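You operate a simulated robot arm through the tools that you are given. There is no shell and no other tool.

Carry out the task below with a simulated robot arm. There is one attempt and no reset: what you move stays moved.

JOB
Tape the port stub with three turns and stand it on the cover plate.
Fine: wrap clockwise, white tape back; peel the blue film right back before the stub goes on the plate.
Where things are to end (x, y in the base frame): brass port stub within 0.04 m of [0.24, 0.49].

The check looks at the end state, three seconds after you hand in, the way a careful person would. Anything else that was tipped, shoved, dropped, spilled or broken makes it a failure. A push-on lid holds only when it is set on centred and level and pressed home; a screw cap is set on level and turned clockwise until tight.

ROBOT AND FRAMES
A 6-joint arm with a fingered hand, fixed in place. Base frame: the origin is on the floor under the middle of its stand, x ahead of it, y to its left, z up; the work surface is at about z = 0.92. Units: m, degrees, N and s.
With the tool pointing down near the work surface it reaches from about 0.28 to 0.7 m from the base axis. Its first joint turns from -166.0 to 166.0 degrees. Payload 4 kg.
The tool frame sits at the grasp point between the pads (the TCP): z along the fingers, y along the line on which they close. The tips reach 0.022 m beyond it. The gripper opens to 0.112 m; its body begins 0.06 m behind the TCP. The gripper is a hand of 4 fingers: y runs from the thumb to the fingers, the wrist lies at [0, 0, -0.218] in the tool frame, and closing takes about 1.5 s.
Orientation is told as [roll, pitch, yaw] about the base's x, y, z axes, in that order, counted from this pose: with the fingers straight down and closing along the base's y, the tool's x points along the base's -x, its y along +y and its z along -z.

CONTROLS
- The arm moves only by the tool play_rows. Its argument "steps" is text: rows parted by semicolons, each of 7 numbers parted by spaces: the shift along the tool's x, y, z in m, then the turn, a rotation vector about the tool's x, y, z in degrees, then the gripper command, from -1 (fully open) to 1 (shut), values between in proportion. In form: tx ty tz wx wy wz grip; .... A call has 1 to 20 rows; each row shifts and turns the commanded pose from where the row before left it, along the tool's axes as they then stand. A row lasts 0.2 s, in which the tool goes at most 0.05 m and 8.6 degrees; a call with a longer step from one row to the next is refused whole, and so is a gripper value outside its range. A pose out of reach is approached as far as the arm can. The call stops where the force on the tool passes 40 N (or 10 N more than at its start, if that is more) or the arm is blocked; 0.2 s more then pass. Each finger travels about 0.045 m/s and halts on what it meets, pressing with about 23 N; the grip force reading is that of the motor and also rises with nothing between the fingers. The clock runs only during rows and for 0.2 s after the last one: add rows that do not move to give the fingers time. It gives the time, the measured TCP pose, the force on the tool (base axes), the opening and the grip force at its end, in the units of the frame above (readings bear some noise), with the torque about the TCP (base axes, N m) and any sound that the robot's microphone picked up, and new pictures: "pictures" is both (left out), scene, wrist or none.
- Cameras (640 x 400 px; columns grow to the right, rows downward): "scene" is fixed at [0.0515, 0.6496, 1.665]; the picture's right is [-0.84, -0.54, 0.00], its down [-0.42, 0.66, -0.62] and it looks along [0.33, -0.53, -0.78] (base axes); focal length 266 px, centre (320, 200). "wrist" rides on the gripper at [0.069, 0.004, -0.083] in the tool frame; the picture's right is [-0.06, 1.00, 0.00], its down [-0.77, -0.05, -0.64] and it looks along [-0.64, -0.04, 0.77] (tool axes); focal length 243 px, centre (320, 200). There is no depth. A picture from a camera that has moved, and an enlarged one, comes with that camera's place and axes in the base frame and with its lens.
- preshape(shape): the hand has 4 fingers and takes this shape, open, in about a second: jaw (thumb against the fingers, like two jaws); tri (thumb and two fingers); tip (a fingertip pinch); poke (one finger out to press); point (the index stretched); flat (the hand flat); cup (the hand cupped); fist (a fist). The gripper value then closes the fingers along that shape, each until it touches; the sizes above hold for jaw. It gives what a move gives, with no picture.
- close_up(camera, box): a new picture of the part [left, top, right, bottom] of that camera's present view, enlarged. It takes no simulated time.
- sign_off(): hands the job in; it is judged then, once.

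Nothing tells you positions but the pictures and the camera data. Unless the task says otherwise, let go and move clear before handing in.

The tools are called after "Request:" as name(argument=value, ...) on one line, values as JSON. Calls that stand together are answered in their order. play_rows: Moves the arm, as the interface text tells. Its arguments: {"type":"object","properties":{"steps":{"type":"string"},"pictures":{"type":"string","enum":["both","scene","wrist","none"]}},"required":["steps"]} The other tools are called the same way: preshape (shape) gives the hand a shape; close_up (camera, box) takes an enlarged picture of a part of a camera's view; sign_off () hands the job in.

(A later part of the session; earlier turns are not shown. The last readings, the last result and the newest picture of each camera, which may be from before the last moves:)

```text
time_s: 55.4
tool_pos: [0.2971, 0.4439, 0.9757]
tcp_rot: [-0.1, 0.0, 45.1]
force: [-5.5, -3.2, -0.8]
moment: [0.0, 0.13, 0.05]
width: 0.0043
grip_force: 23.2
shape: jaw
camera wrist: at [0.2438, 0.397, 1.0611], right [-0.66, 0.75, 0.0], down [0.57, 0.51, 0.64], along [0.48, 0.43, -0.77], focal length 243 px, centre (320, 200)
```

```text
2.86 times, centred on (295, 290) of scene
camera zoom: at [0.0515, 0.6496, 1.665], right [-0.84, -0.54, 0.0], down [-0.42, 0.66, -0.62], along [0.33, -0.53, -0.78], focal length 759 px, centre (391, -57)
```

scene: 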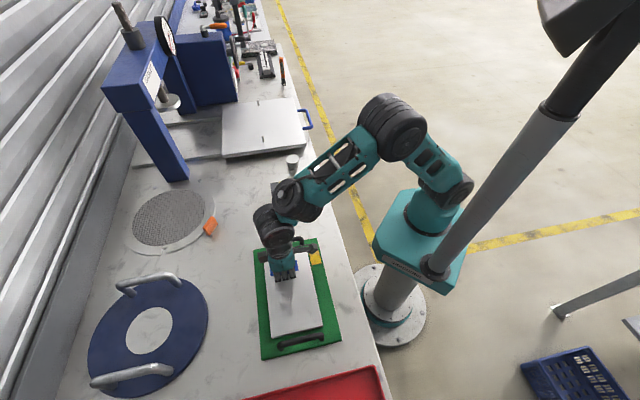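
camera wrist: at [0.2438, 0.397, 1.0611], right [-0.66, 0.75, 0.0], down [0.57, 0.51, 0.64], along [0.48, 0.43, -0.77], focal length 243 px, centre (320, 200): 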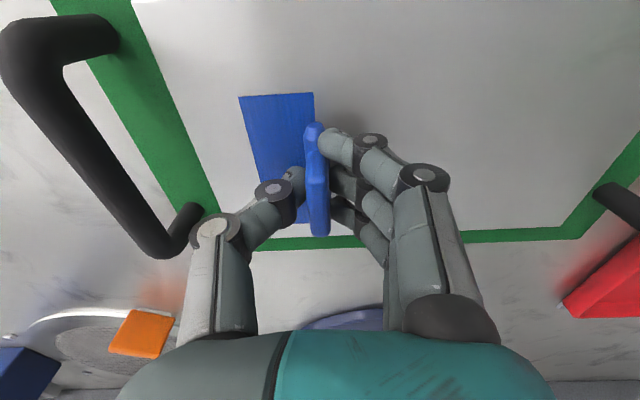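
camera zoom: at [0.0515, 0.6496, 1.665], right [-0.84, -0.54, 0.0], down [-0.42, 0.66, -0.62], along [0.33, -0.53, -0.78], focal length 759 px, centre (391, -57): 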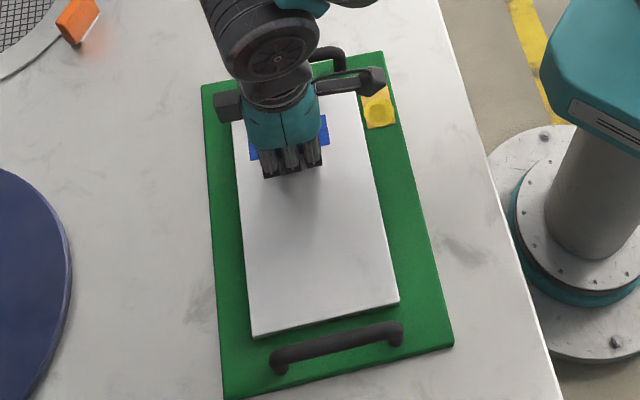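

About 0.036 m of film remains, and the thumb's knuckle is approaching the far handle. I'll go 1.4 cm further and then check the gap.

Request:
play_rows(steps="0 -0.005 0 0 0 0 1; 0 -0.005 0 0 0 0 1; 0 -0.004 0 0 0 0 1; 0 0 0 0 0 0 1", pictures="wrist")

Request:
close_up(camera="wrist", box=[100, 60, 380, 280])

Request:
close_up(camera="scene", box=[250, 220, 340, 300])

```text
time_s: 56.4
tool_pos: [0.3072, 0.4331, 0.9756]
tcp_rot: [0.0, 0.1, 45.2]
force: [-4.8, -3.2, 0.0]
moment: [-0.02, 0.1, 0.07]
width: 0.0044
grip_force: 22.8
shape: jaw
camera wrist: at [0.254, 0.3867, 1.0611], right [-0.66, 0.75, 0.0], down [0.57, 0.51, 0.64], along [0.48, 0.43, -0.77], focal length 243 px, centre (320, 200)
```

wrist: 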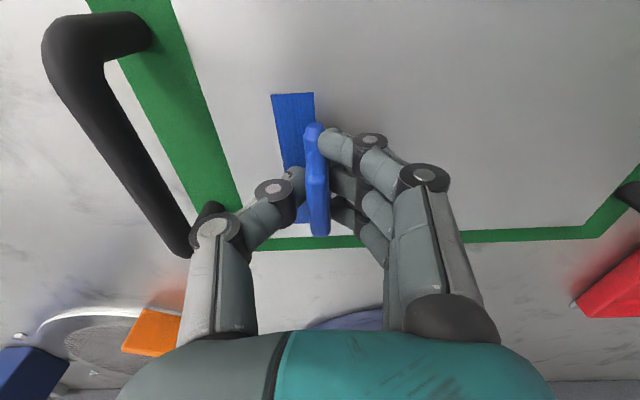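

```text
1.82 times, centred on (240, 170) of wrist
camera zoom: at [0.254, 0.3867, 1.0611], right [-0.66, 0.75, 0.0], down [0.57, 0.51, 0.64], along [0.48, 0.43, -0.77], focal length 441 px, centre (466, 254)
```

zoom: 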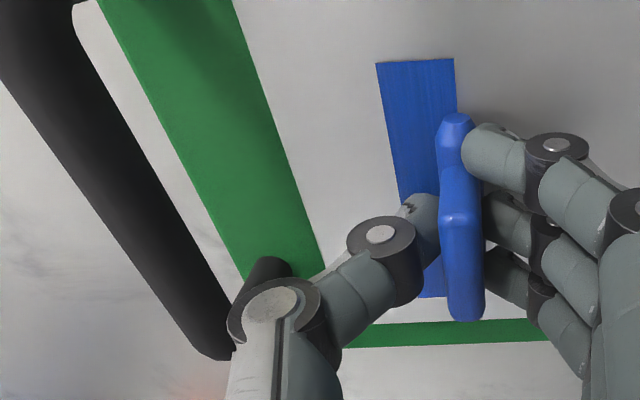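

```text
5.00 times, centred on (295, 260) of scene
camera zoom: at [0.0515, 0.6496, 1.665], right [-0.84, -0.54, 0.0], down [-0.42, 0.66, -0.62], along [0.33, -0.53, -0.78], focal length 1328 px, centre (445, -100)
```

zoom: 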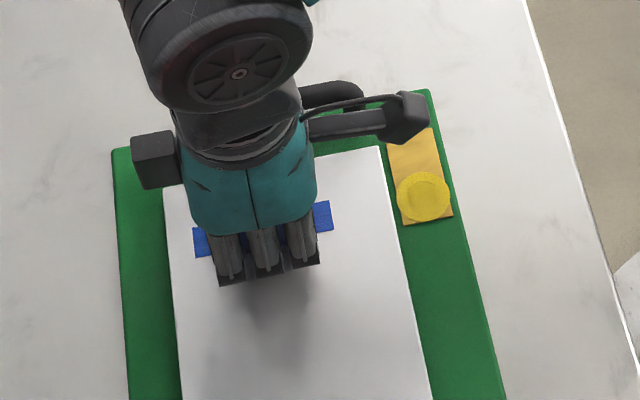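

Only about 2 cm of film is left. My estimate puts the handle top near z = 0.982, with the thumb knuckle about 1 cm above it, so I'll proceed slowly in small steps.

Request:
play_rows(steps="0 -0.004 0 0 0 0 1; 0 -0.004 0 0 0 0 1; 0 -0.003 0 0 0 0 1; 0 0 0 0 0 0 1", pictures="wrist")

Request:
close_up(camera="wrist", box=[120, 60, 400, 280])

Request:
close_up(camera="scene", box=[250, 220, 340, 300])

```text
time_s: 57.4
tool_pos: [0.3146, 0.4246, 0.9764]
tcp_rot: [0.0, 0.0, 45.2]
force: [-7.2, -3.6, 0.9]
moment: [-0.05, 0.09, 0.03]
width: 0.0046
grip_force: 23.0
shape: jaw
camera wrist: at [0.2618, 0.3791, 1.0612], right [-0.66, 0.75, 0.0], down [0.57, 0.51, 0.64], along [0.48, 0.43, -0.77], focal length 243 px, centre (320, 200)
```

wrist: 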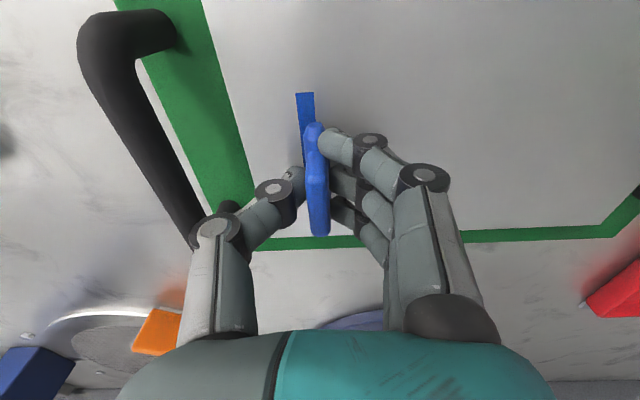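

```text
1.82 times, centred on (260, 170) of wrist
camera zoom: at [0.2618, 0.3791, 1.0612], right [-0.66, 0.75, 0.0], down [0.57, 0.51, 0.64], along [0.48, 0.43, -0.77], focal length 441 px, centre (429, 254)
```

zoom: 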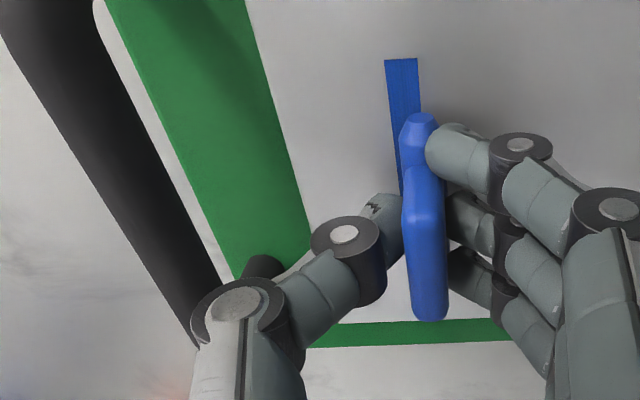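

```text
5.00 times, centred on (295, 260) of scene
camera zoom: at [0.0515, 0.6496, 1.665], right [-0.84, -0.54, 0.0], down [-0.42, 0.66, -0.62], along [0.33, -0.53, -0.78], focal length 1328 px, centre (445, -100)
```

zoom: 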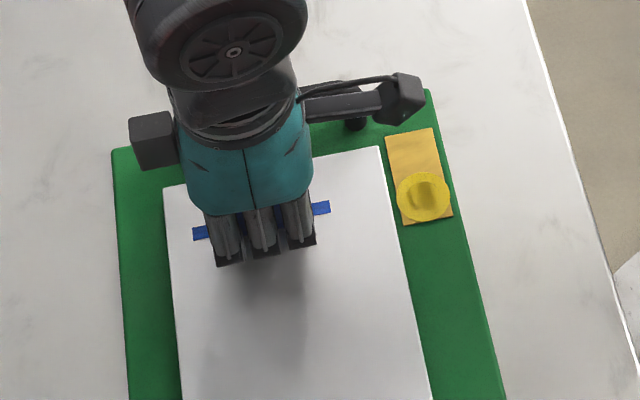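

About 1 cm remains. There is a small sideways load of about 7 N, which I'll relieve with a slight shift as I finish.

Request:
play_rows(steps="0.0005 -0.003 0 0 0 0 1; 0.0005 -0.003 0 0 0 0 1; 0.0005 -0.003 0 0 0 0 1; 0 0 0 0 0 0 1", pictures="wrist")

Request:
close_up(camera="wrist", box=[120, 60, 400, 280])

Request:
close_up(camera="scene", box=[250, 220, 340, 300])

```text
time_s: 58.4
tool_pos: [0.3199, 0.418, 0.9777]
tcp_rot: [0.0, 0.0, 45.3]
force: [-2.7, 5.6, -0.1]
moment: [0.15, 0.09, 0.11]
width: 0.0042
grip_force: 23.1
shape: jaw
camera wrist: at [0.2673, 0.3725, 1.0612], right [-0.66, 0.75, 0.0], down [0.57, 0.51, 0.64], along [0.48, 0.43, -0.77], focal length 243 px, centre (320, 200)
```

wrist: 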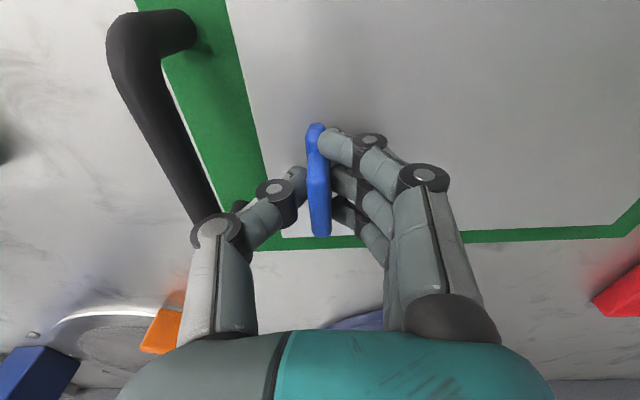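

```text
1.82 times, centred on (260, 170) of wrist
camera zoom: at [0.2673, 0.3725, 1.0612], right [-0.66, 0.75, 0.0], down [0.57, 0.51, 0.64], along [0.48, 0.43, -0.77], focal length 441 px, centre (429, 254)
```

zoom: 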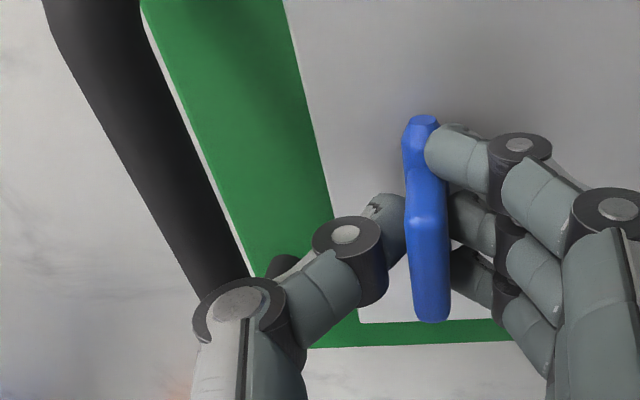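

```text
5.00 times, centred on (295, 260) of scene
camera zoom: at [0.0515, 0.6496, 1.665], right [-0.84, -0.54, 0.0], down [-0.42, 0.66, -0.62], along [0.33, -0.53, -0.78], focal length 1328 px, centre (445, -100)
```

zoom: 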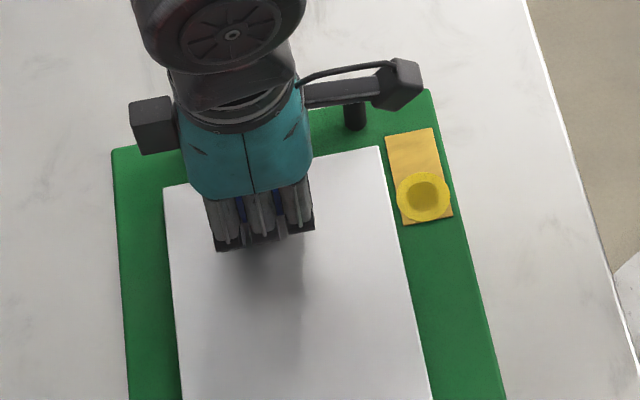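

The film is fully drawn back: no strip is left and resistance has just risen at the stop. I'll open only slightly to keep off the handle, then lift straight up.

Request:
play_rows(steps="0 0.0005 0 0 0 0 1; 0 0 0 0 0 0 0.75; 0 0 0 0 0 0 0.55; 0 0 0 0 0 0 0.5; 0 0 0 0 0 0 0.5; 0 0 -0.01 0 0 0 0.5; 0 0 -0.02 0 0 0 0.5; 0 0 -0.03 0 0 0 0.5; 0 0 -0.04 0 0 0 0.5; 0 0 -0.04 0 0 0 -0.2; 0 0 -0.04 0 0 0 -1; 0 0 0 0 0 0 -1", pictures="both")

Request:
close_up(camera="scene", box=[240, 220, 350, 360])

Request:
close_up(camera="wrist", box=[180, 20, 460, 200])

```text
time_s: 61.0
tool_pos: [0.3199, 0.4188, 1.1568]
tcp_rot: [0.0, 0.0, 45.2]
force: [0.9, 0.1, -0.4]
moment: [-0.02, 0.03, -0.02]
width: 0.0954
grip_force: 0.0
shape: jaw
camera wrist: at [0.2669, 0.3725, 1.241], right [-0.66, 0.75, 0.0], down [0.57, 0.51, 0.64], along [0.48, 0.43, -0.77], focal length 243 px, centre (320, 200)
```

scene: 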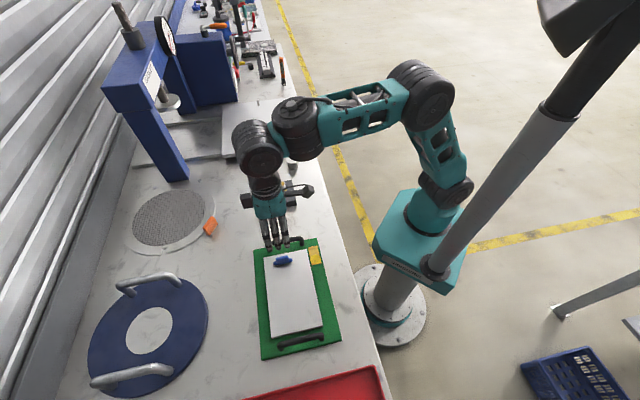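
wrist: 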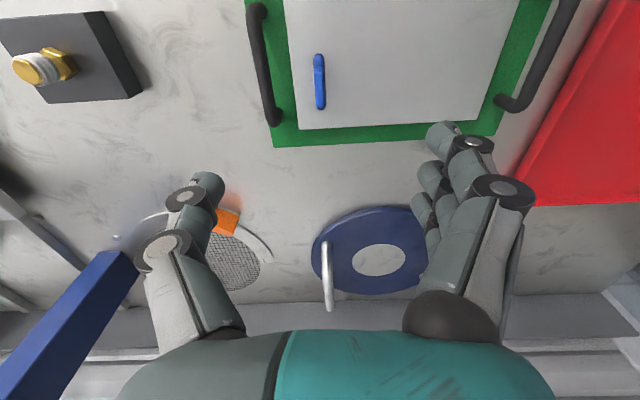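

```text
2.86 times, centred on (295, 290) of scene
camera zoom: at [0.0515, 0.6496, 1.665], right [-0.84, -0.54, 0.0], down [-0.42, 0.66, -0.62], along [0.33, -0.53, -0.78], focal length 759 px, centre (391, -57)
```

zoom: 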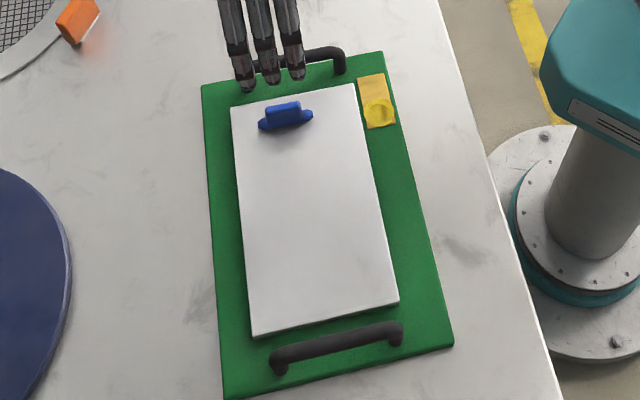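

```text
2.22 times, centred on (320, 110) of wrist
camera zoom: at [0.2669, 0.3725, 1.241], right [-0.66, 0.75, 0.0], down [0.57, 0.51, 0.64], along [0.48, 0.43, -0.77], focal length 539 px, centre (320, 400)
```

zoom: 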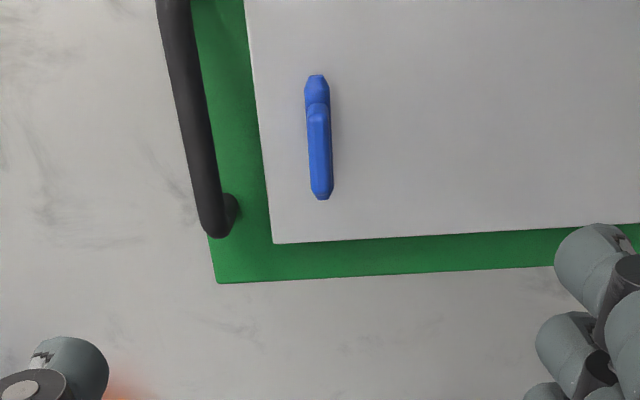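

The film stays rolled up at the far end, and the plate, tray and sticker are undisturbed. Next I'll fetch the stub, hovering above it with the hand open.

Request:
play_rows(steps="0.0046 -0.0385 0 0 0 0 -1; 0.0046 -0.0385 0 0 0 0 -1; 0.0046 -0.0385 0 0 0 0 -1; 0.0046 -0.0385 0 0 0 0 -1; 0.0046 -0.0385 0 0 0 0 -1; 0.0046 -0.0385 0 0 0 0 -1; 0.0049 -0.0385 0 0 0 0 -1; 0 0 0.03 0 0 0 -1; 0 0 0.03 0 0 0 -1; 0 0 0.02 0 0 0 -1; 0 0 0 0 0 0 -1", pictures="both")

Request:
close_up(camera="wrist", box=[220, 40, 420, 200])

```text
time_s: 63.4
tool_pos: [0.4893, 0.2055, 1.0772]
tcp_rot: [0.0, 0.0, 45.2]
force: [-0.4, 0.2, 0.0]
moment: [-0.01, -0.01, 0.01]
width: 0.1119
grip_force: 0.1
shape: jaw
camera wrist: at [0.4361, 0.1588, 1.1613], right [-0.66, 0.75, 0.0], down [0.57, 0.51, 0.64], along [0.48, 0.43, -0.77], focal length 243 px, centre (320, 200)
```

scene: 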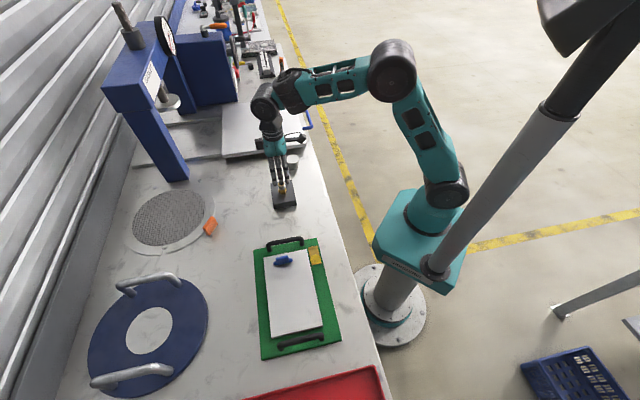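
wrist: 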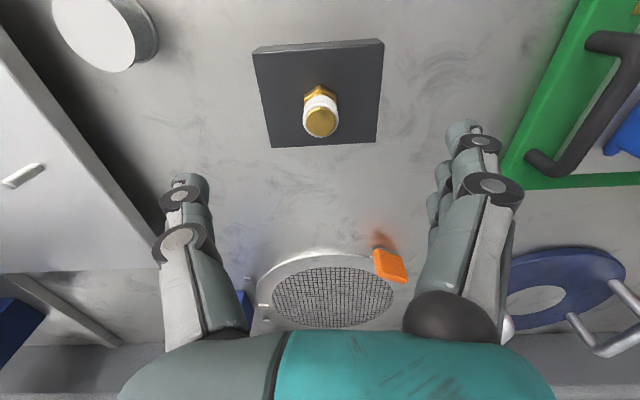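

```text
2.50 times, centred on (320, 120) of wrist
camera zoom: at [0.4361, 0.1588, 1.1613], right [-0.66, 0.75, 0.0], down [0.57, 0.51, 0.64], along [0.48, 0.43, -0.77], focal length 606 px, centre (320, 400)
```

zoom: 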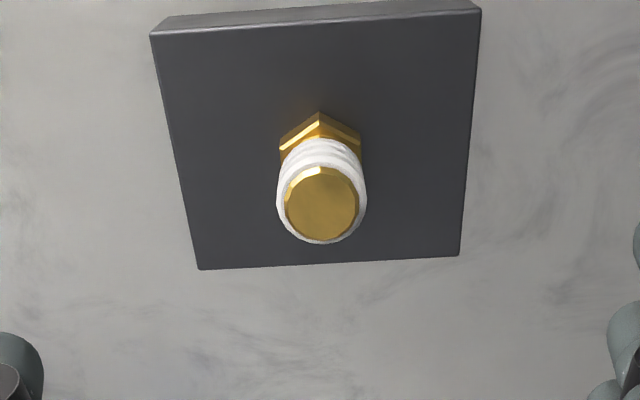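

The stub is centred under the TCP. I'll descend around it with the tips stopping about 5 mm above the block, and check before closing.

Request:
play_rows(steps="0 0 0.025 0 0 0 -1; 0 0 0.025 0 0 0 -0.6; 0 0 0.025 0 0 0 -0.2; 0 0 0.015 0 0 0 0; 0 0 0.011 0 0 0 0; 0 0 0 0 0 0 0; 0 0 0 0 0 0 0", pictures="wrist")

Request:
close_up(camera="wrist", box=[200, 80, 440, 260])

Request:
close_up(camera="scene", box=[250, 150, 320, 220])

```text
time_s: 65.0
tool_pos: [0.4876, 0.2052, 0.9756]
tcp_rot: [0.0, 0.0, 45.2]
force: [0.2, -0.6, 0.5]
moment: [-0.03, -0.01, 0.0]
width: 0.0568
grip_force: 0.0
shape: jaw
camera wrist: at [0.4353, 0.1594, 1.0603], right [-0.66, 0.75, 0.0], down [0.57, 0.51, 0.64], along [0.48, 0.43, -0.77], focal length 243 px, centre (320, 200)
```

wrist: 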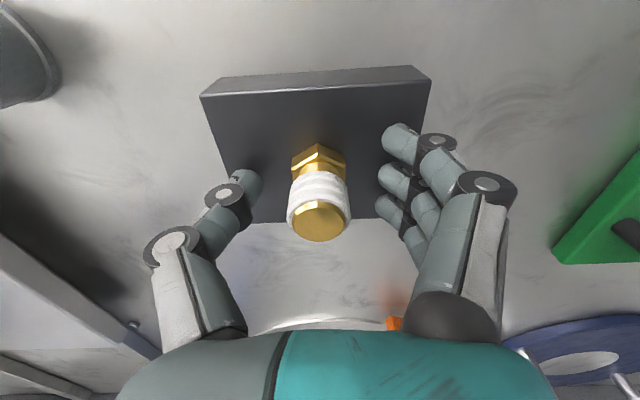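

```text
2.22 times, centred on (320, 170) of wrist
camera zoom: at [0.4353, 0.1594, 1.0603], right [-0.66, 0.75, 0.0], down [0.57, 0.51, 0.64], along [0.48, 0.43, -0.77], focal length 539 px, centre (320, 267)
```

zoom: 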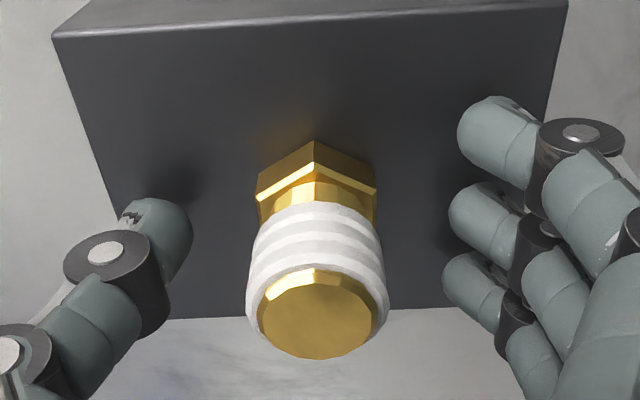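

```text
5.71 times, centred on (285, 185) of scene
camera zoom: at [0.0515, 0.6496, 1.665], right [-0.84, -0.54, 0.0], down [-0.42, 0.66, -0.62], along [0.33, -0.53, -0.78], focal length 1518 px, centre (520, 286)
```

zoom: 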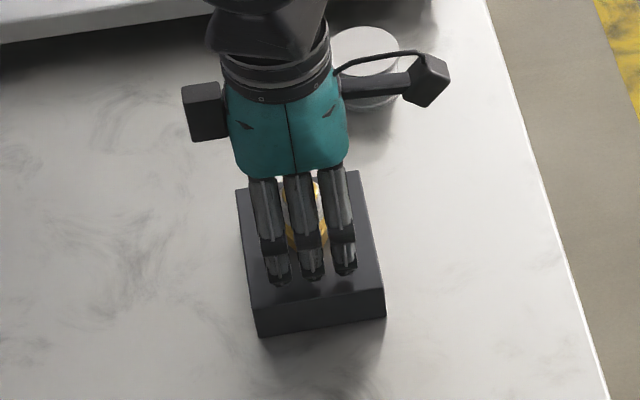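

Three clean bands are visible and the stub stands centred between the fingers. Closing gently, then a small lift.

Request:
play_rows(steps="0 0 0 0 0 0 0.2; 0 0 0 0 0 0 0.4; 0 0 0 0 0 0 0.6; 0 0 0 0 0 0 0.8; 0 0 0 0 0 0 1; 0 0 0 0 0 0 1; 0 0 0 0 0 0 1; 0 0 0 0 0 0 1; 0 0 0 0 0 0 1", pictures="wrist")

Request:
close_up(camera="wrist", box=[200, 80, 440, 260])

```text
time_s: 67.0
tool_pos: [0.4889, 0.2051, 0.9757]
tcp_rot: [0.0, 0.0, 45.2]
force: [5.0, -4.0, 0.0]
moment: [-0.02, -0.07, 0.02]
width: 0.009
grip_force: 23.3
shape: jaw
camera wrist: at [0.4356, 0.1593, 1.0604], right [-0.66, 0.75, 0.0], down [0.57, 0.51, 0.64], along [0.48, 0.43, -0.77], focal length 243 px, centre (320, 200)
```

wrist: 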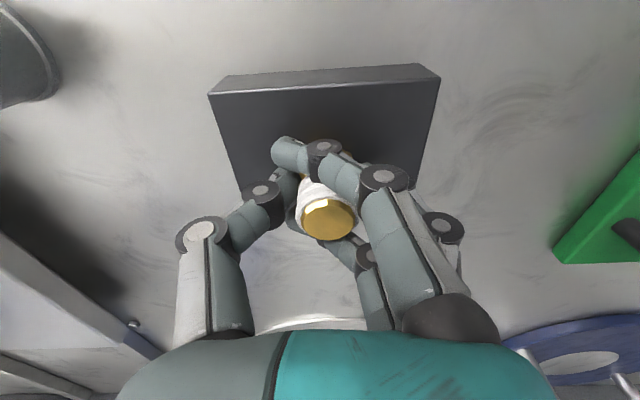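

```text
2.22 times, centred on (320, 170) of wrist
camera zoom: at [0.4356, 0.1593, 1.0604], right [-0.66, 0.75, 0.0], down [0.57, 0.51, 0.64], along [0.48, 0.43, -0.77], focal length 539 px, centre (320, 267)
```

zoom: 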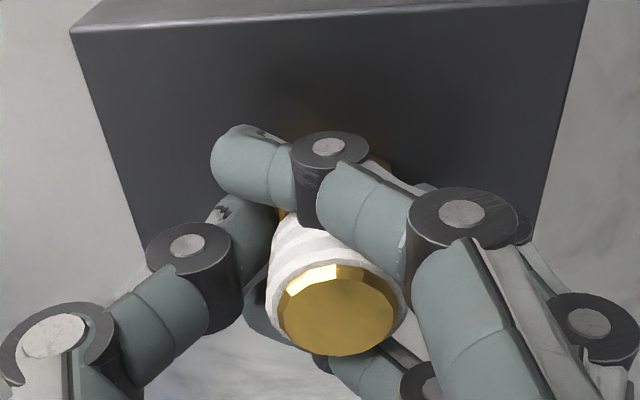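

The stub is gripped, though it leans a little and the block may have shifted slightly. I'll check before lifting.

Request:
close_up(camera="scene", box=[250, 150, 320, 220])

Request:
close_up(camera="wrist", box=[260, 120, 400, 260])

```text
5.71 times, centred on (285, 185) of scene
camera zoom: at [0.0515, 0.6496, 1.665], right [-0.84, -0.54, 0.0], down [-0.42, 0.66, -0.62], along [0.33, -0.53, -0.78], focal length 1518 px, centre (520, 286)
```

zoom: 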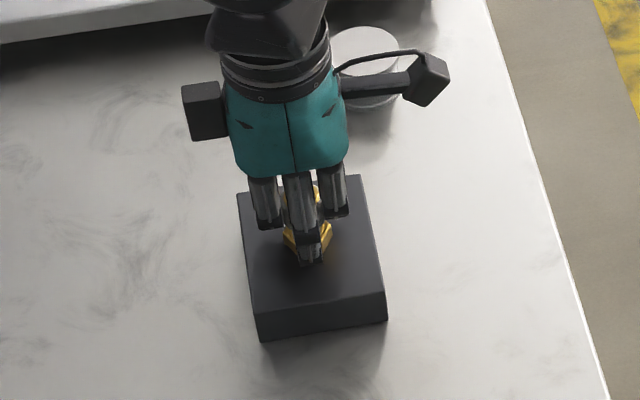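

```text
2.86 times, centred on (330, 190) of wrist
camera zoom: at [0.4356, 0.1593, 1.0604], right [-0.66, 0.75, 0.0], down [0.57, 0.51, 0.64], along [0.48, 0.43, -0.77], focal length 693 px, centre (291, 229)
```

zoom: 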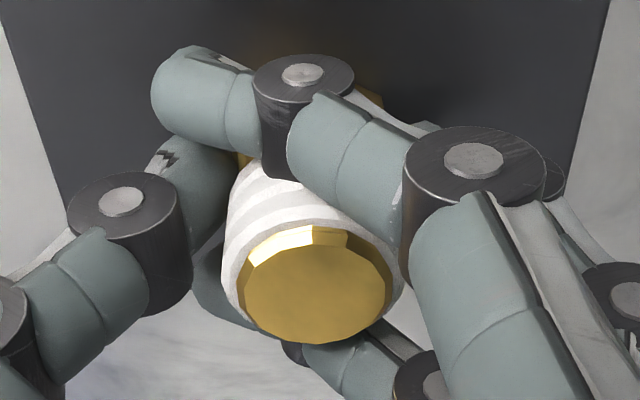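

The block moved only about 3 mm and the stub leans slightly toward the fingers, with a side load of about 6 N. I'll shift the closed hand a few millimetres back to straighten it.

Request:
play_rows(steps="0 -0.0015 0 0 0 0 1; 0 -0.0015 0 0 0 0 1; 0 0 0 0 0 0 1", pictures="none")

Request:
close_up(camera="scene", box=[250, 150, 320, 220])

Request:
close_up(camera="wrist", box=[200, 80, 440, 260])

```text
time_s: 67.8
tool_pos: [0.4905, 0.2038, 0.9756]
tcp_rot: [-0.1, -0.1, 45.2]
force: [2.3, 1.1, 0.4]
moment: [0.11, 0.04, -0.02]
width: 0.0086
grip_force: 22.6
shape: jaw
```

```text
5.71 times, centred on (285, 185) of scene
camera zoom: at [0.0515, 0.6496, 1.665], right [-0.84, -0.54, 0.0], down [-0.42, 0.66, -0.62], along [0.33, -0.53, -0.78], focal length 1518 px, centre (520, 286)
```

zoom: 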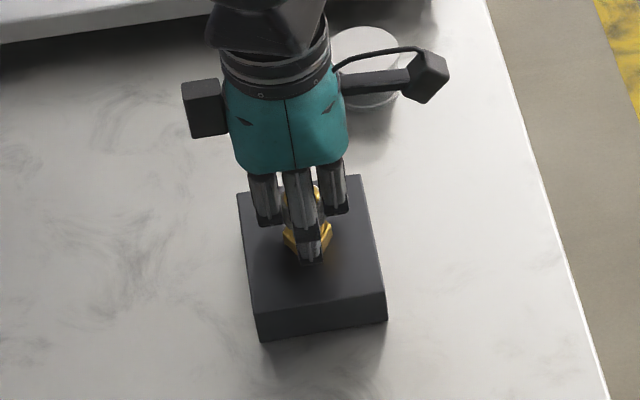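

```text
2.22 times, centred on (320, 170) of wrist
camera zoom: at [0.4374, 0.1571, 1.0602], right [-0.66, 0.75, 0.0], down [0.57, 0.51, 0.64], along [0.48, 0.43, -0.77], focal length 539 px, centre (320, 267)
```

zoom: 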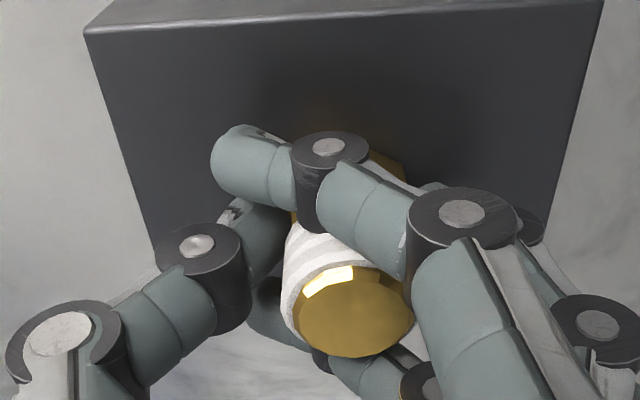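

The stub is upright again (top and base offset equally, about 6 mm toward the fingers) and the side load is small. I'll lift slowly now.

Request:
play_rows(steps="0 0 -0.004 0 0 0 1; 0 0 -0.004 0 0 0 1; 0 0 -0.006 0 0 0 1; 0 0 -0.008 0 0 0 1; 0 0 0 0 0 0 1", pictures="none")

Request:
close_up(camera="scene", box=[250, 150, 320, 220])

Request:
close_up(camera="wrist", box=[200, 80, 440, 260])

```text
time_s: 69.0
tool_pos: [0.4896, 0.2043, 0.9972]
tcp_rot: [0.0, 0.0, 45.2]
force: [2.4, 2.4, 0.0]
moment: [0.04, -0.03, -0.05]
width: 0.0049
grip_force: 22.8
shape: jaw
```

```text
5.71 times, centred on (285, 185) of scene
camera zoom: at [0.0515, 0.6496, 1.665], right [-0.84, -0.54, 0.0], down [-0.42, 0.66, -0.62], along [0.33, -0.53, -0.78], focal length 1518 px, centre (520, 286)
```

zoom: 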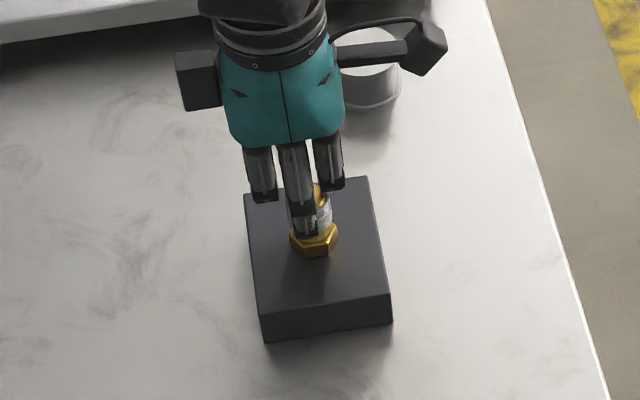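

```text
2.22 times, centred on (320, 170) of wrist
camera zoom: at [0.4372, 0.1575, 1.0818], right [-0.66, 0.75, 0.0], down [0.57, 0.51, 0.64], along [0.48, 0.43, -0.77], focal length 539 px, centre (320, 267)
```

zoom: 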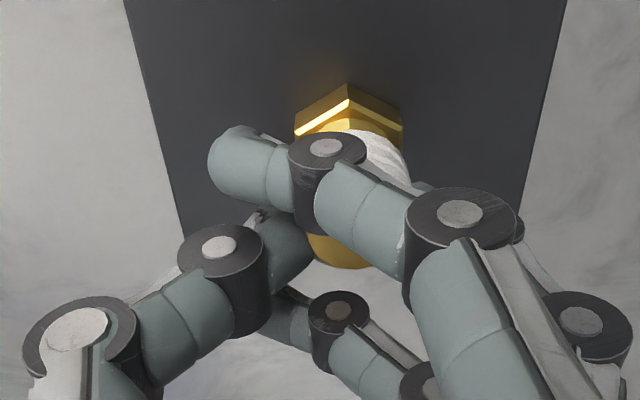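

The hand slid up and the stub stayed on its block, so this grip is poor: the round stub isn't centred on the middle finger. I'll open, rise clear and reassess.

Request:
play_rows(steps="0 0 0 0 0 0 0.7; 0 0 0 0 0 0 0.4; 0 0 0 0 0 0 0.1; 0 0 0 0 0 0 -0.3; 0 0 0 0 0 0 -0.7; 0 0 0 0 0 0 -1; 0 0 0 0 0 0 -1; 0 0 -0.02 0 0 0 -1; 0 0 -0.03 0 0 0 -1; 0 0 -0.03 0 0 0 -1; 0 0 0 0 0 0 -1", pictures="wrist")

Request:
close_up(camera="wrist", box=[220, 40, 420, 200])

Request:
close_up(camera="scene", box=[250, 150, 320, 220])

```text
time_s: 71.4
tool_pos: [0.4887, 0.2045, 1.0776]
tcp_rot: [0.0, 0.0, 45.2]
force: [-0.2, -0.2, 0.0]
moment: [-0.04, -0.01, 0.01]
width: 0.1119
grip_force: 0.1
shape: jaw
camera wrist: at [0.4375, 0.1575, 1.1625], right [-0.66, 0.75, 0.0], down [0.57, 0.51, 0.64], along [0.48, 0.43, -0.77], focal length 243 px, centre (320, 200)
```

wrist: 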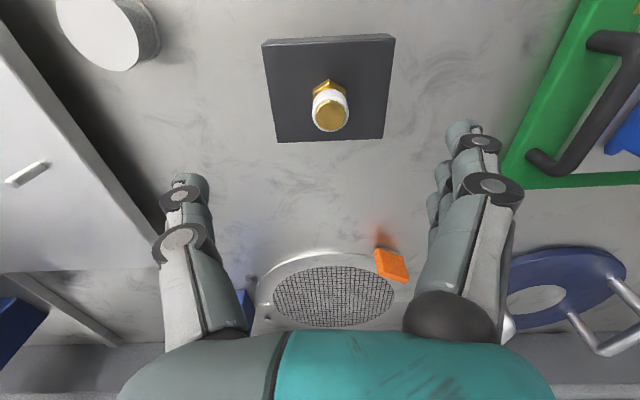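

```text
2.50 times, centred on (320, 120) of wrist
camera zoom: at [0.4375, 0.1575, 1.1625], right [-0.66, 0.75, 0.0], down [0.57, 0.51, 0.64], along [0.48, 0.43, -0.77], focal length 606 px, centre (320, 400)
```

zoom: 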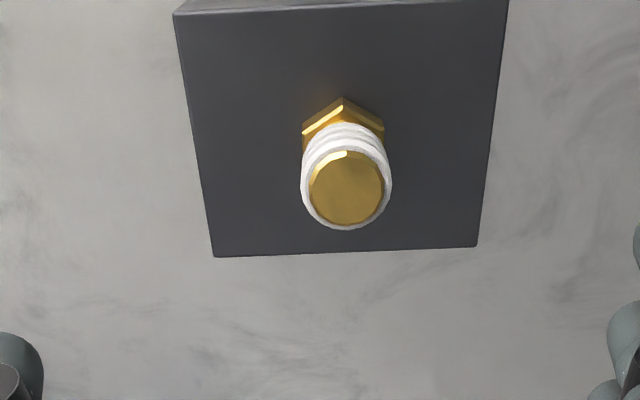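

```text
5.71 times, centred on (285, 185) of scene
camera zoom: at [0.0515, 0.6496, 1.665], right [-0.84, -0.54, 0.0], down [-0.42, 0.66, -0.62], along [0.33, -0.53, -0.78], focal length 1518 px, centre (520, 286)
```

zoom: 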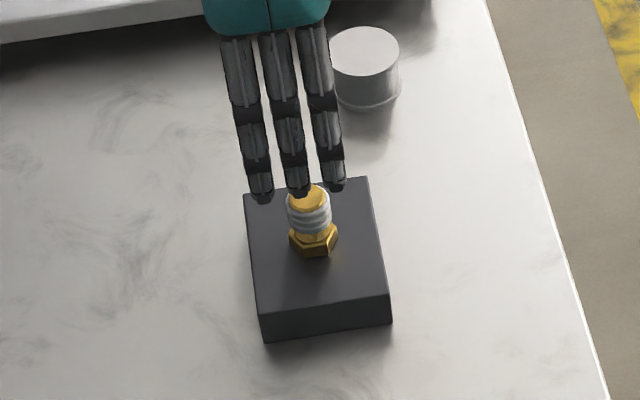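

The stub still stands upright with its three bands; it and the block have shifted about 5 mm. A thumb-and-two-finger grip should hold a round stub better, so I'll try the "tri" shape while clear of it.

Request:
preshape(shape="tri")

Request:
close_up(camera="wrist", box=[0, 0, 640, 400])

Request:
close_up(camera="scene", box=[250, 120, 330, 220])

```text
time_s: 72.3
tool_pos: [0.4896, 0.2038, 1.0773]
tcp_rot: [0.0, 0.1, 45.2]
force: [0.0, 0.1, -0.6]
moment: [0.01, 0.03, -0.03]
width: 0.1118
grip_force: 0.0
shape: tri
```

```text
1.00 times, centred on (320, 200) of wrist (not enlarged: the box is as wide or as high as the picture)
camera zoom: at [0.4375, 0.1575, 1.1621], right [-0.66, 0.75, 0.0], down [0.57, 0.51, 0.64], along [0.48, 0.43, -0.77], focal length 243 px, centre (320, 200)
```

zoom: 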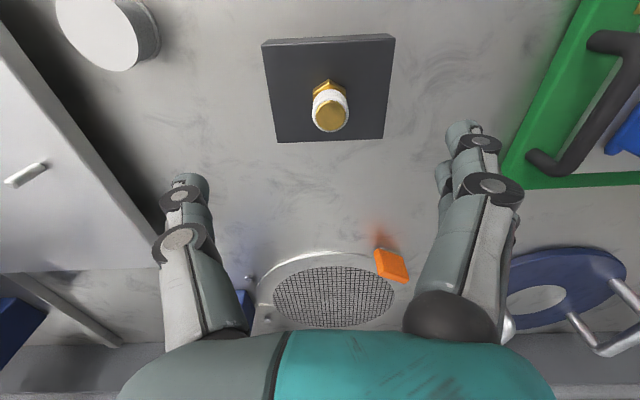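

```text
4.00 times, centred on (290, 170) of scene
camera zoom: at [0.0515, 0.6496, 1.665], right [-0.84, -0.54, 0.0], down [-0.42, 0.66, -0.62], along [0.33, -0.53, -0.78], focal length 1063 px, centre (440, 320)
```

zoom: 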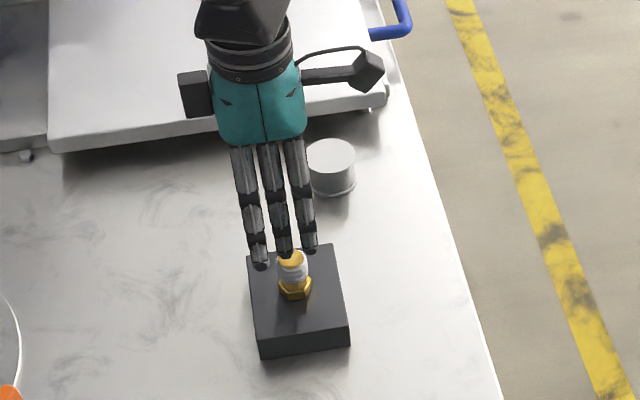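

Before trusting it, I'll close the "tri" grip in the air here, well above the stub, to see where thumb and fingers meet.

Request:
play_rows(steps="0 0 0 0 0 0 0.5; 0 0 0 0 0 0 0.6; 0 0 0 0 0 0 0.6; 0 0 0 0 0 0 0.6; 0 0 0 0 0 0 0.6; 0 0 0 0 0 0 0.6; 0 0 0 0 0 0 0.6", pictures="wrist")

Request:
close_up(camera="wrist", box=[200, 100, 480, 300])

Request:
close_up(camera="scene", box=[250, 120, 330, 220])

```text
time_s: 73.9
tool_pos: [0.4904, 0.2036, 1.0776]
tcp_rot: [0.0, 0.1, 45.3]
force: [-0.6, 0.0, -0.3]
moment: [0.03, 0.0, -0.04]
width: 0.0227
grip_force: 0.1
shape: tri
camera wrist: at [0.4376, 0.1575, 1.1621], right [-0.66, 0.75, 0.0], down [0.57, 0.51, 0.64], along [0.48, 0.43, -0.77], focal length 243 px, centre (320, 200)
```

wrist: 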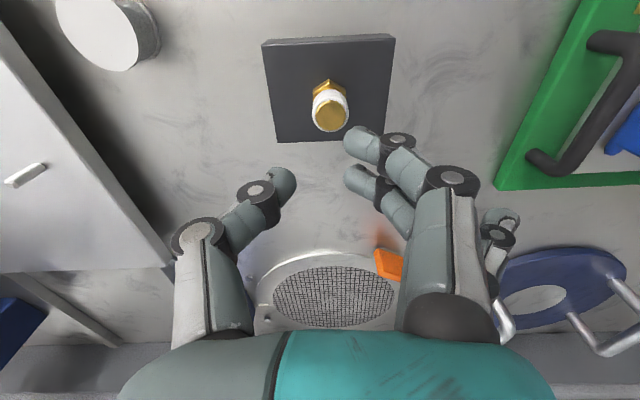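

```text
2.00 times, centred on (340, 200) of wrist
camera zoom: at [0.4376, 0.1575, 1.1621], right [-0.66, 0.75, 0.0], down [0.57, 0.51, 0.64], along [0.48, 0.43, -0.77], focal length 485 px, centre (280, 200)
```

zoom: 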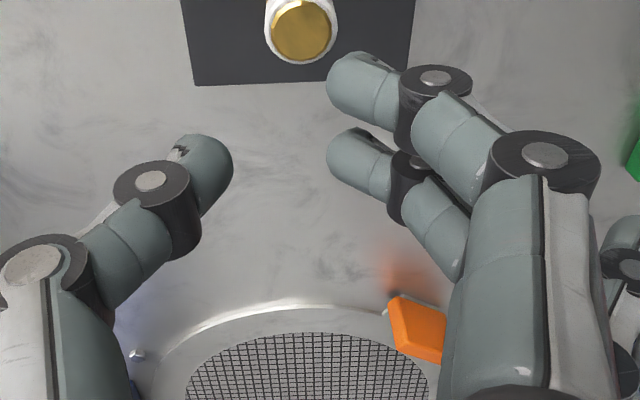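

```text
4.00 times, centred on (290, 170) of scene
camera zoom: at [0.0515, 0.6496, 1.665], right [-0.84, -0.54, 0.0], down [-0.42, 0.66, -0.62], along [0.33, -0.53, -0.78], focal length 1063 px, centre (440, 320)
```

zoom: 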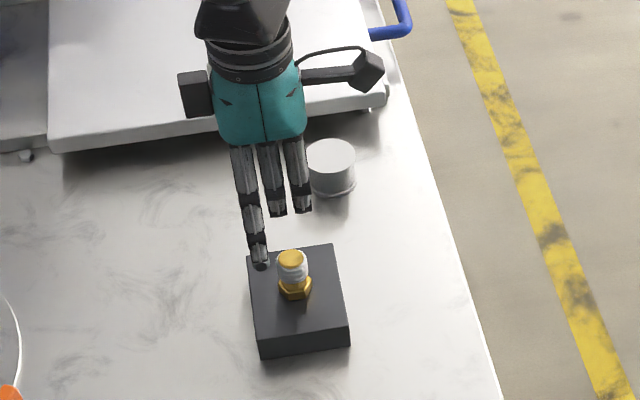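

In the failed grip the fingertips caught the wider hex base and wedged up off it. I'll go back to the jaw shape, re-centre over the stub and grip about 1 cm higher, on the round taped part.

Request:
preshape(shape="jaw")

Request:
play_rows(steps="0.0045 0.0078 0 0 0 0 -1; 0 0 0.02 0 0 0 -1; 0 0 0.02 0 0 0 -1; 0 0 0 0 0 0 -1; 0 0 0 0 0 0 -1", pictures="wrist")

Request:
close_up(camera="wrist", box=[240, 80, 400, 220])

Request:
close_up(camera="scene", box=[260, 150, 320, 210])

```text
time_s: 74.8
tool_pos: [0.4898, 0.2026, 1.0766]
tcp_rot: [0.0, 0.0, 45.2]
force: [-0.2, 0.1, 0.1]
moment: [0.04, -0.01, -0.01]
width: 0.1122
grip_force: 0.1
shape: jaw
```

```text
time_s: 76.0
tool_pos: [0.4808, 0.2069, 1.0376]
tcp_rot: [0.0, 0.0, 45.1]
force: [-0.2, 0.2, -0.1]
moment: [-0.01, -0.03, 0.03]
width: 0.1119
grip_force: 0.0
shape: jaw
camera wrist: at [0.4287, 0.1596, 1.1219], right [-0.66, 0.75, 0.0], down [0.57, 0.51, 0.64], along [0.48, 0.43, -0.77], focal length 243 px, centre (320, 200)
```

wrist: 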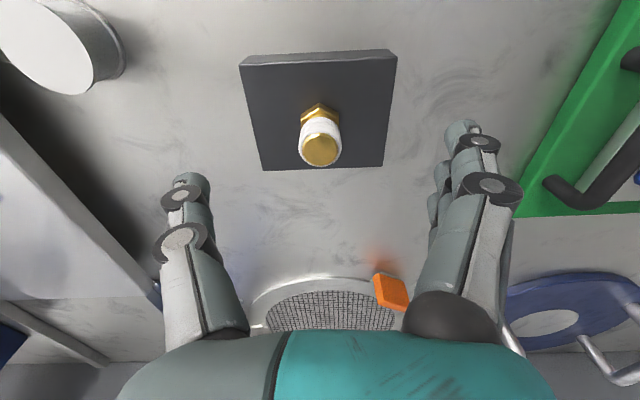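

```text
2.86 times, centred on (320, 150) of wrist
camera zoom: at [0.4287, 0.1596, 1.1219], right [-0.66, 0.75, 0.0], down [0.57, 0.51, 0.64], along [0.48, 0.43, -0.77], focal length 693 px, centre (320, 343)
```

zoom: 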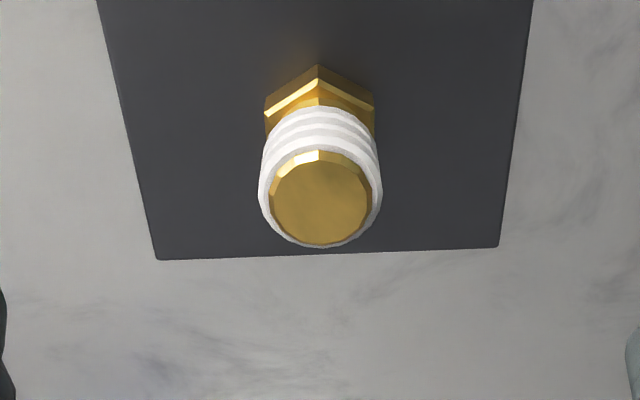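

```text
6.67 times, centred on (290, 180) of scene
camera zoom: at [0.0515, 0.6496, 1.665], right [-0.84, -0.54, 0.0], down [-0.42, 0.66, -0.62], along [0.33, -0.53, -0.78], focal length 1771 px, centre (520, 333)
```

zoom: 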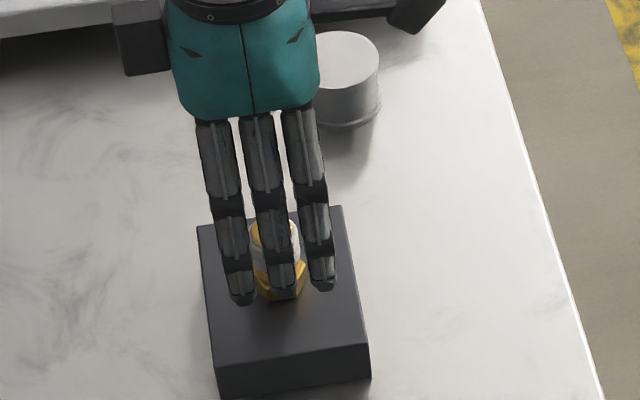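

The stub is centred within about 2 mm. I'll descend to TCP z ≈ 0.986 so the tips clear the hex, then close.

Request:
play_rows(steps="-0.001 0 0.02 0 0 0 -0.6; 0 0 0.02 0 0 0 -0.2; 0 0 0.0115 0 0 0 0.1; 0 0 0 0 0 0 0.2; 0 0 0 0 0 0 0.2; 0 0 0 0 0 0 0.2", pictures="none")

Request:
close_up(camera="wrist", box=[200, 80, 440, 260])

Request:
close_up(camera="scene", box=[260, 150, 320, 210])

```text
time_s: 77.4
tool_pos: [0.482, 0.2065, 0.9864]
tcp_rot: [0.0, 0.0, 45.2]
force: [1.1, -1.3, -0.3]
moment: [0.03, 0.01, 0.01]
width: 0.0456
grip_force: 0.1
shape: jaw
```

```text
2.22 times, centred on (320, 170) of wrist
camera zoom: at [0.4293, 0.1606, 1.07], right [-0.66, 0.75, 0.0], down [0.57, 0.51, 0.64], along [0.48, 0.43, -0.77], focal length 539 px, centre (320, 267)
```

zoom: 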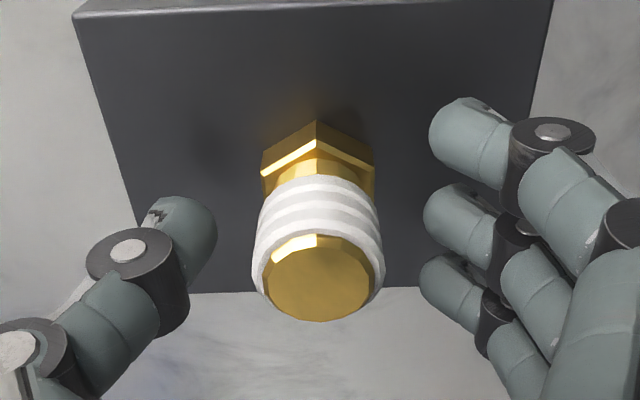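

```text
6.67 times, centred on (290, 180) of scene
camera zoom: at [0.0515, 0.6496, 1.665], right [-0.84, -0.54, 0.0], down [-0.42, 0.66, -0.62], along [0.33, -0.53, -0.78], focal length 1771 px, centre (520, 333)
```

zoom: 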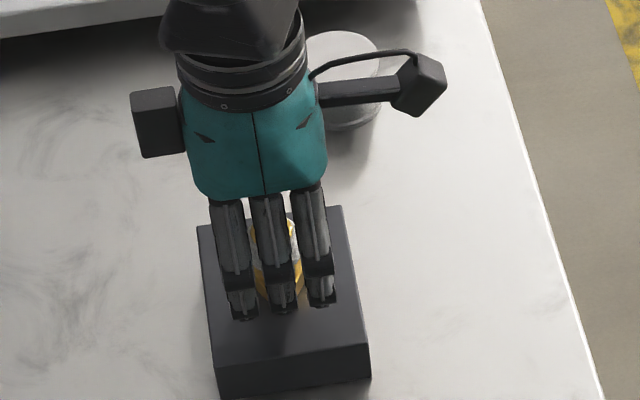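

Well centred between thumb and middle finger, and above the hex. Closing.

Request:
play_rows(steps="0 0 0 0 0 0 0.4; 0 0 0 0 0 0 0.55; 0 0 0 0 0 0 0.7; 0 0 0 0 0 0 0.85; 0 0 0 0 0 0 1; 0 0 0 0 0 0 1; 0 0 0 0 0 0 1", pictures="none")

Request:
close_up(camera="wrist", box=[200, 80, 440, 260])

Request:
close_up(camera="scene", box=[260, 150, 320, 210])

```text
time_s: 79.0
tool_pos: [0.482, 0.2069, 0.9861]
tcp_rot: [0.0, -0.1, 45.2]
force: [4.7, -4.1, 0.1]
moment: [0.02, -0.04, 0.02]
width: 0.0038
grip_force: 23.2
shape: jaw
```

```text
2.22 times, centred on (320, 170) of wrist
camera zoom: at [0.4296, 0.1604, 1.07], right [-0.66, 0.75, 0.0], down [0.57, 0.51, 0.64], along [0.48, 0.43, -0.77], focal length 539 px, centre (320, 267)
```

zoom: 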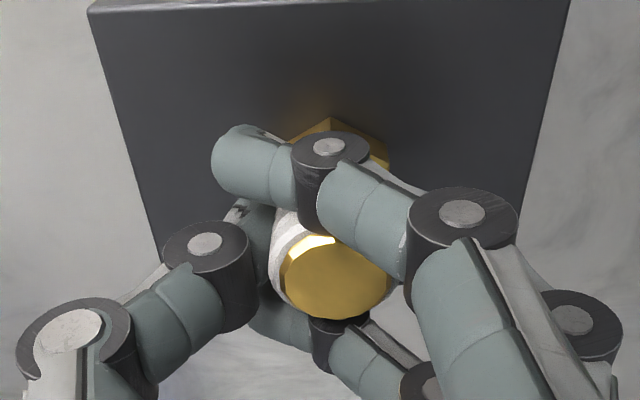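

```text
6.67 times, centred on (290, 180) of scene
camera zoom: at [0.0515, 0.6496, 1.665], right [-0.84, -0.54, 0.0], down [-0.42, 0.66, -0.62], along [0.33, -0.53, -0.78], focal length 1771 px, centre (520, 333)
```

zoom: 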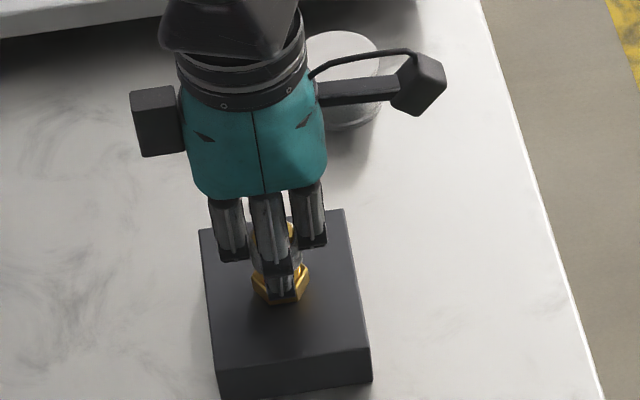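

The grip is now on the round section; the stub again carries a small side load, since it seems located on the block by a peg. I'll relieve that by about 2 mm, then lift in small increments while watching the force.

Request:
play_rows(steps="0 -0.001 0 0 0 0 1; 0 -0.001 0 0 0 0 1; 0 0 0 0 0 0 1", pictures="none")

Request:
play_rows(steps="0 0 -0.002 0 0 0 1; 0 0 -0.002 0 0 0 1; 0 0 0 0 0 0 1", pictures="none")

Request:
close_up(camera="wrist", box=[200, 80, 440, 260])

Request:
close_up(camera="scene", box=[260, 150, 320, 210])

```text
time_s: 79.8
tool_pos: [0.4834, 0.2057, 0.9853]
tcp_rot: [0.0, 0.0, 45.2]
force: [3.7, 0.3, -0.4]
moment: [0.14, 0.06, -0.01]
width: 0.0034
grip_force: 23.1
shape: jaw
```

```text
time_s: 80.6
tool_pos: [0.4827, 0.2045, 0.9891]
tcp_rot: [0.1, 0.2, 45.1]
force: [0.1, -1.5, 0.7]
moment: [0.04, -0.08, 0.03]
width: 0.0017
grip_force: 23.1
shape: jaw
```

```text
2.22 times, centred on (320, 170) of wrist
camera zoom: at [0.4308, 0.1587, 1.074], right [-0.66, 0.75, 0.0], down [0.57, 0.51, 0.64], along [0.48, 0.43, -0.77], focal length 539 px, centre (320, 267)
```

zoom: 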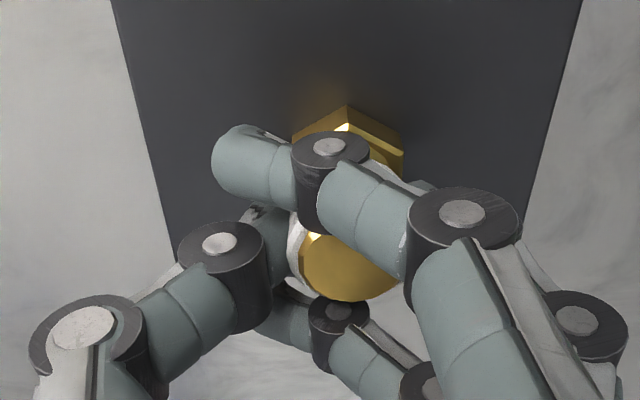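

```text
6.67 times, centred on (290, 180) of scene
camera zoom: at [0.0515, 0.6496, 1.665], right [-0.84, -0.54, 0.0], down [-0.42, 0.66, -0.62], along [0.33, -0.53, -0.78], focal length 1771 px, centre (520, 333)
```

zoom: 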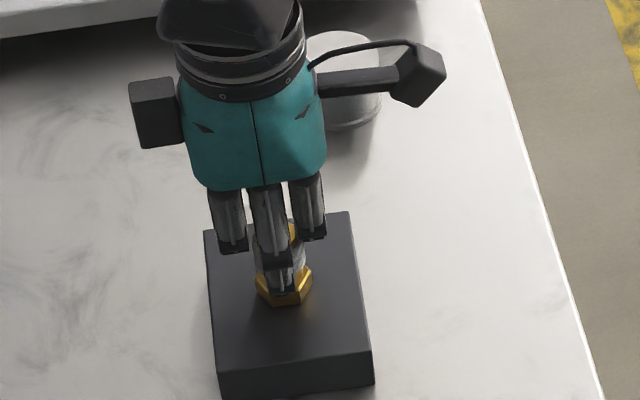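

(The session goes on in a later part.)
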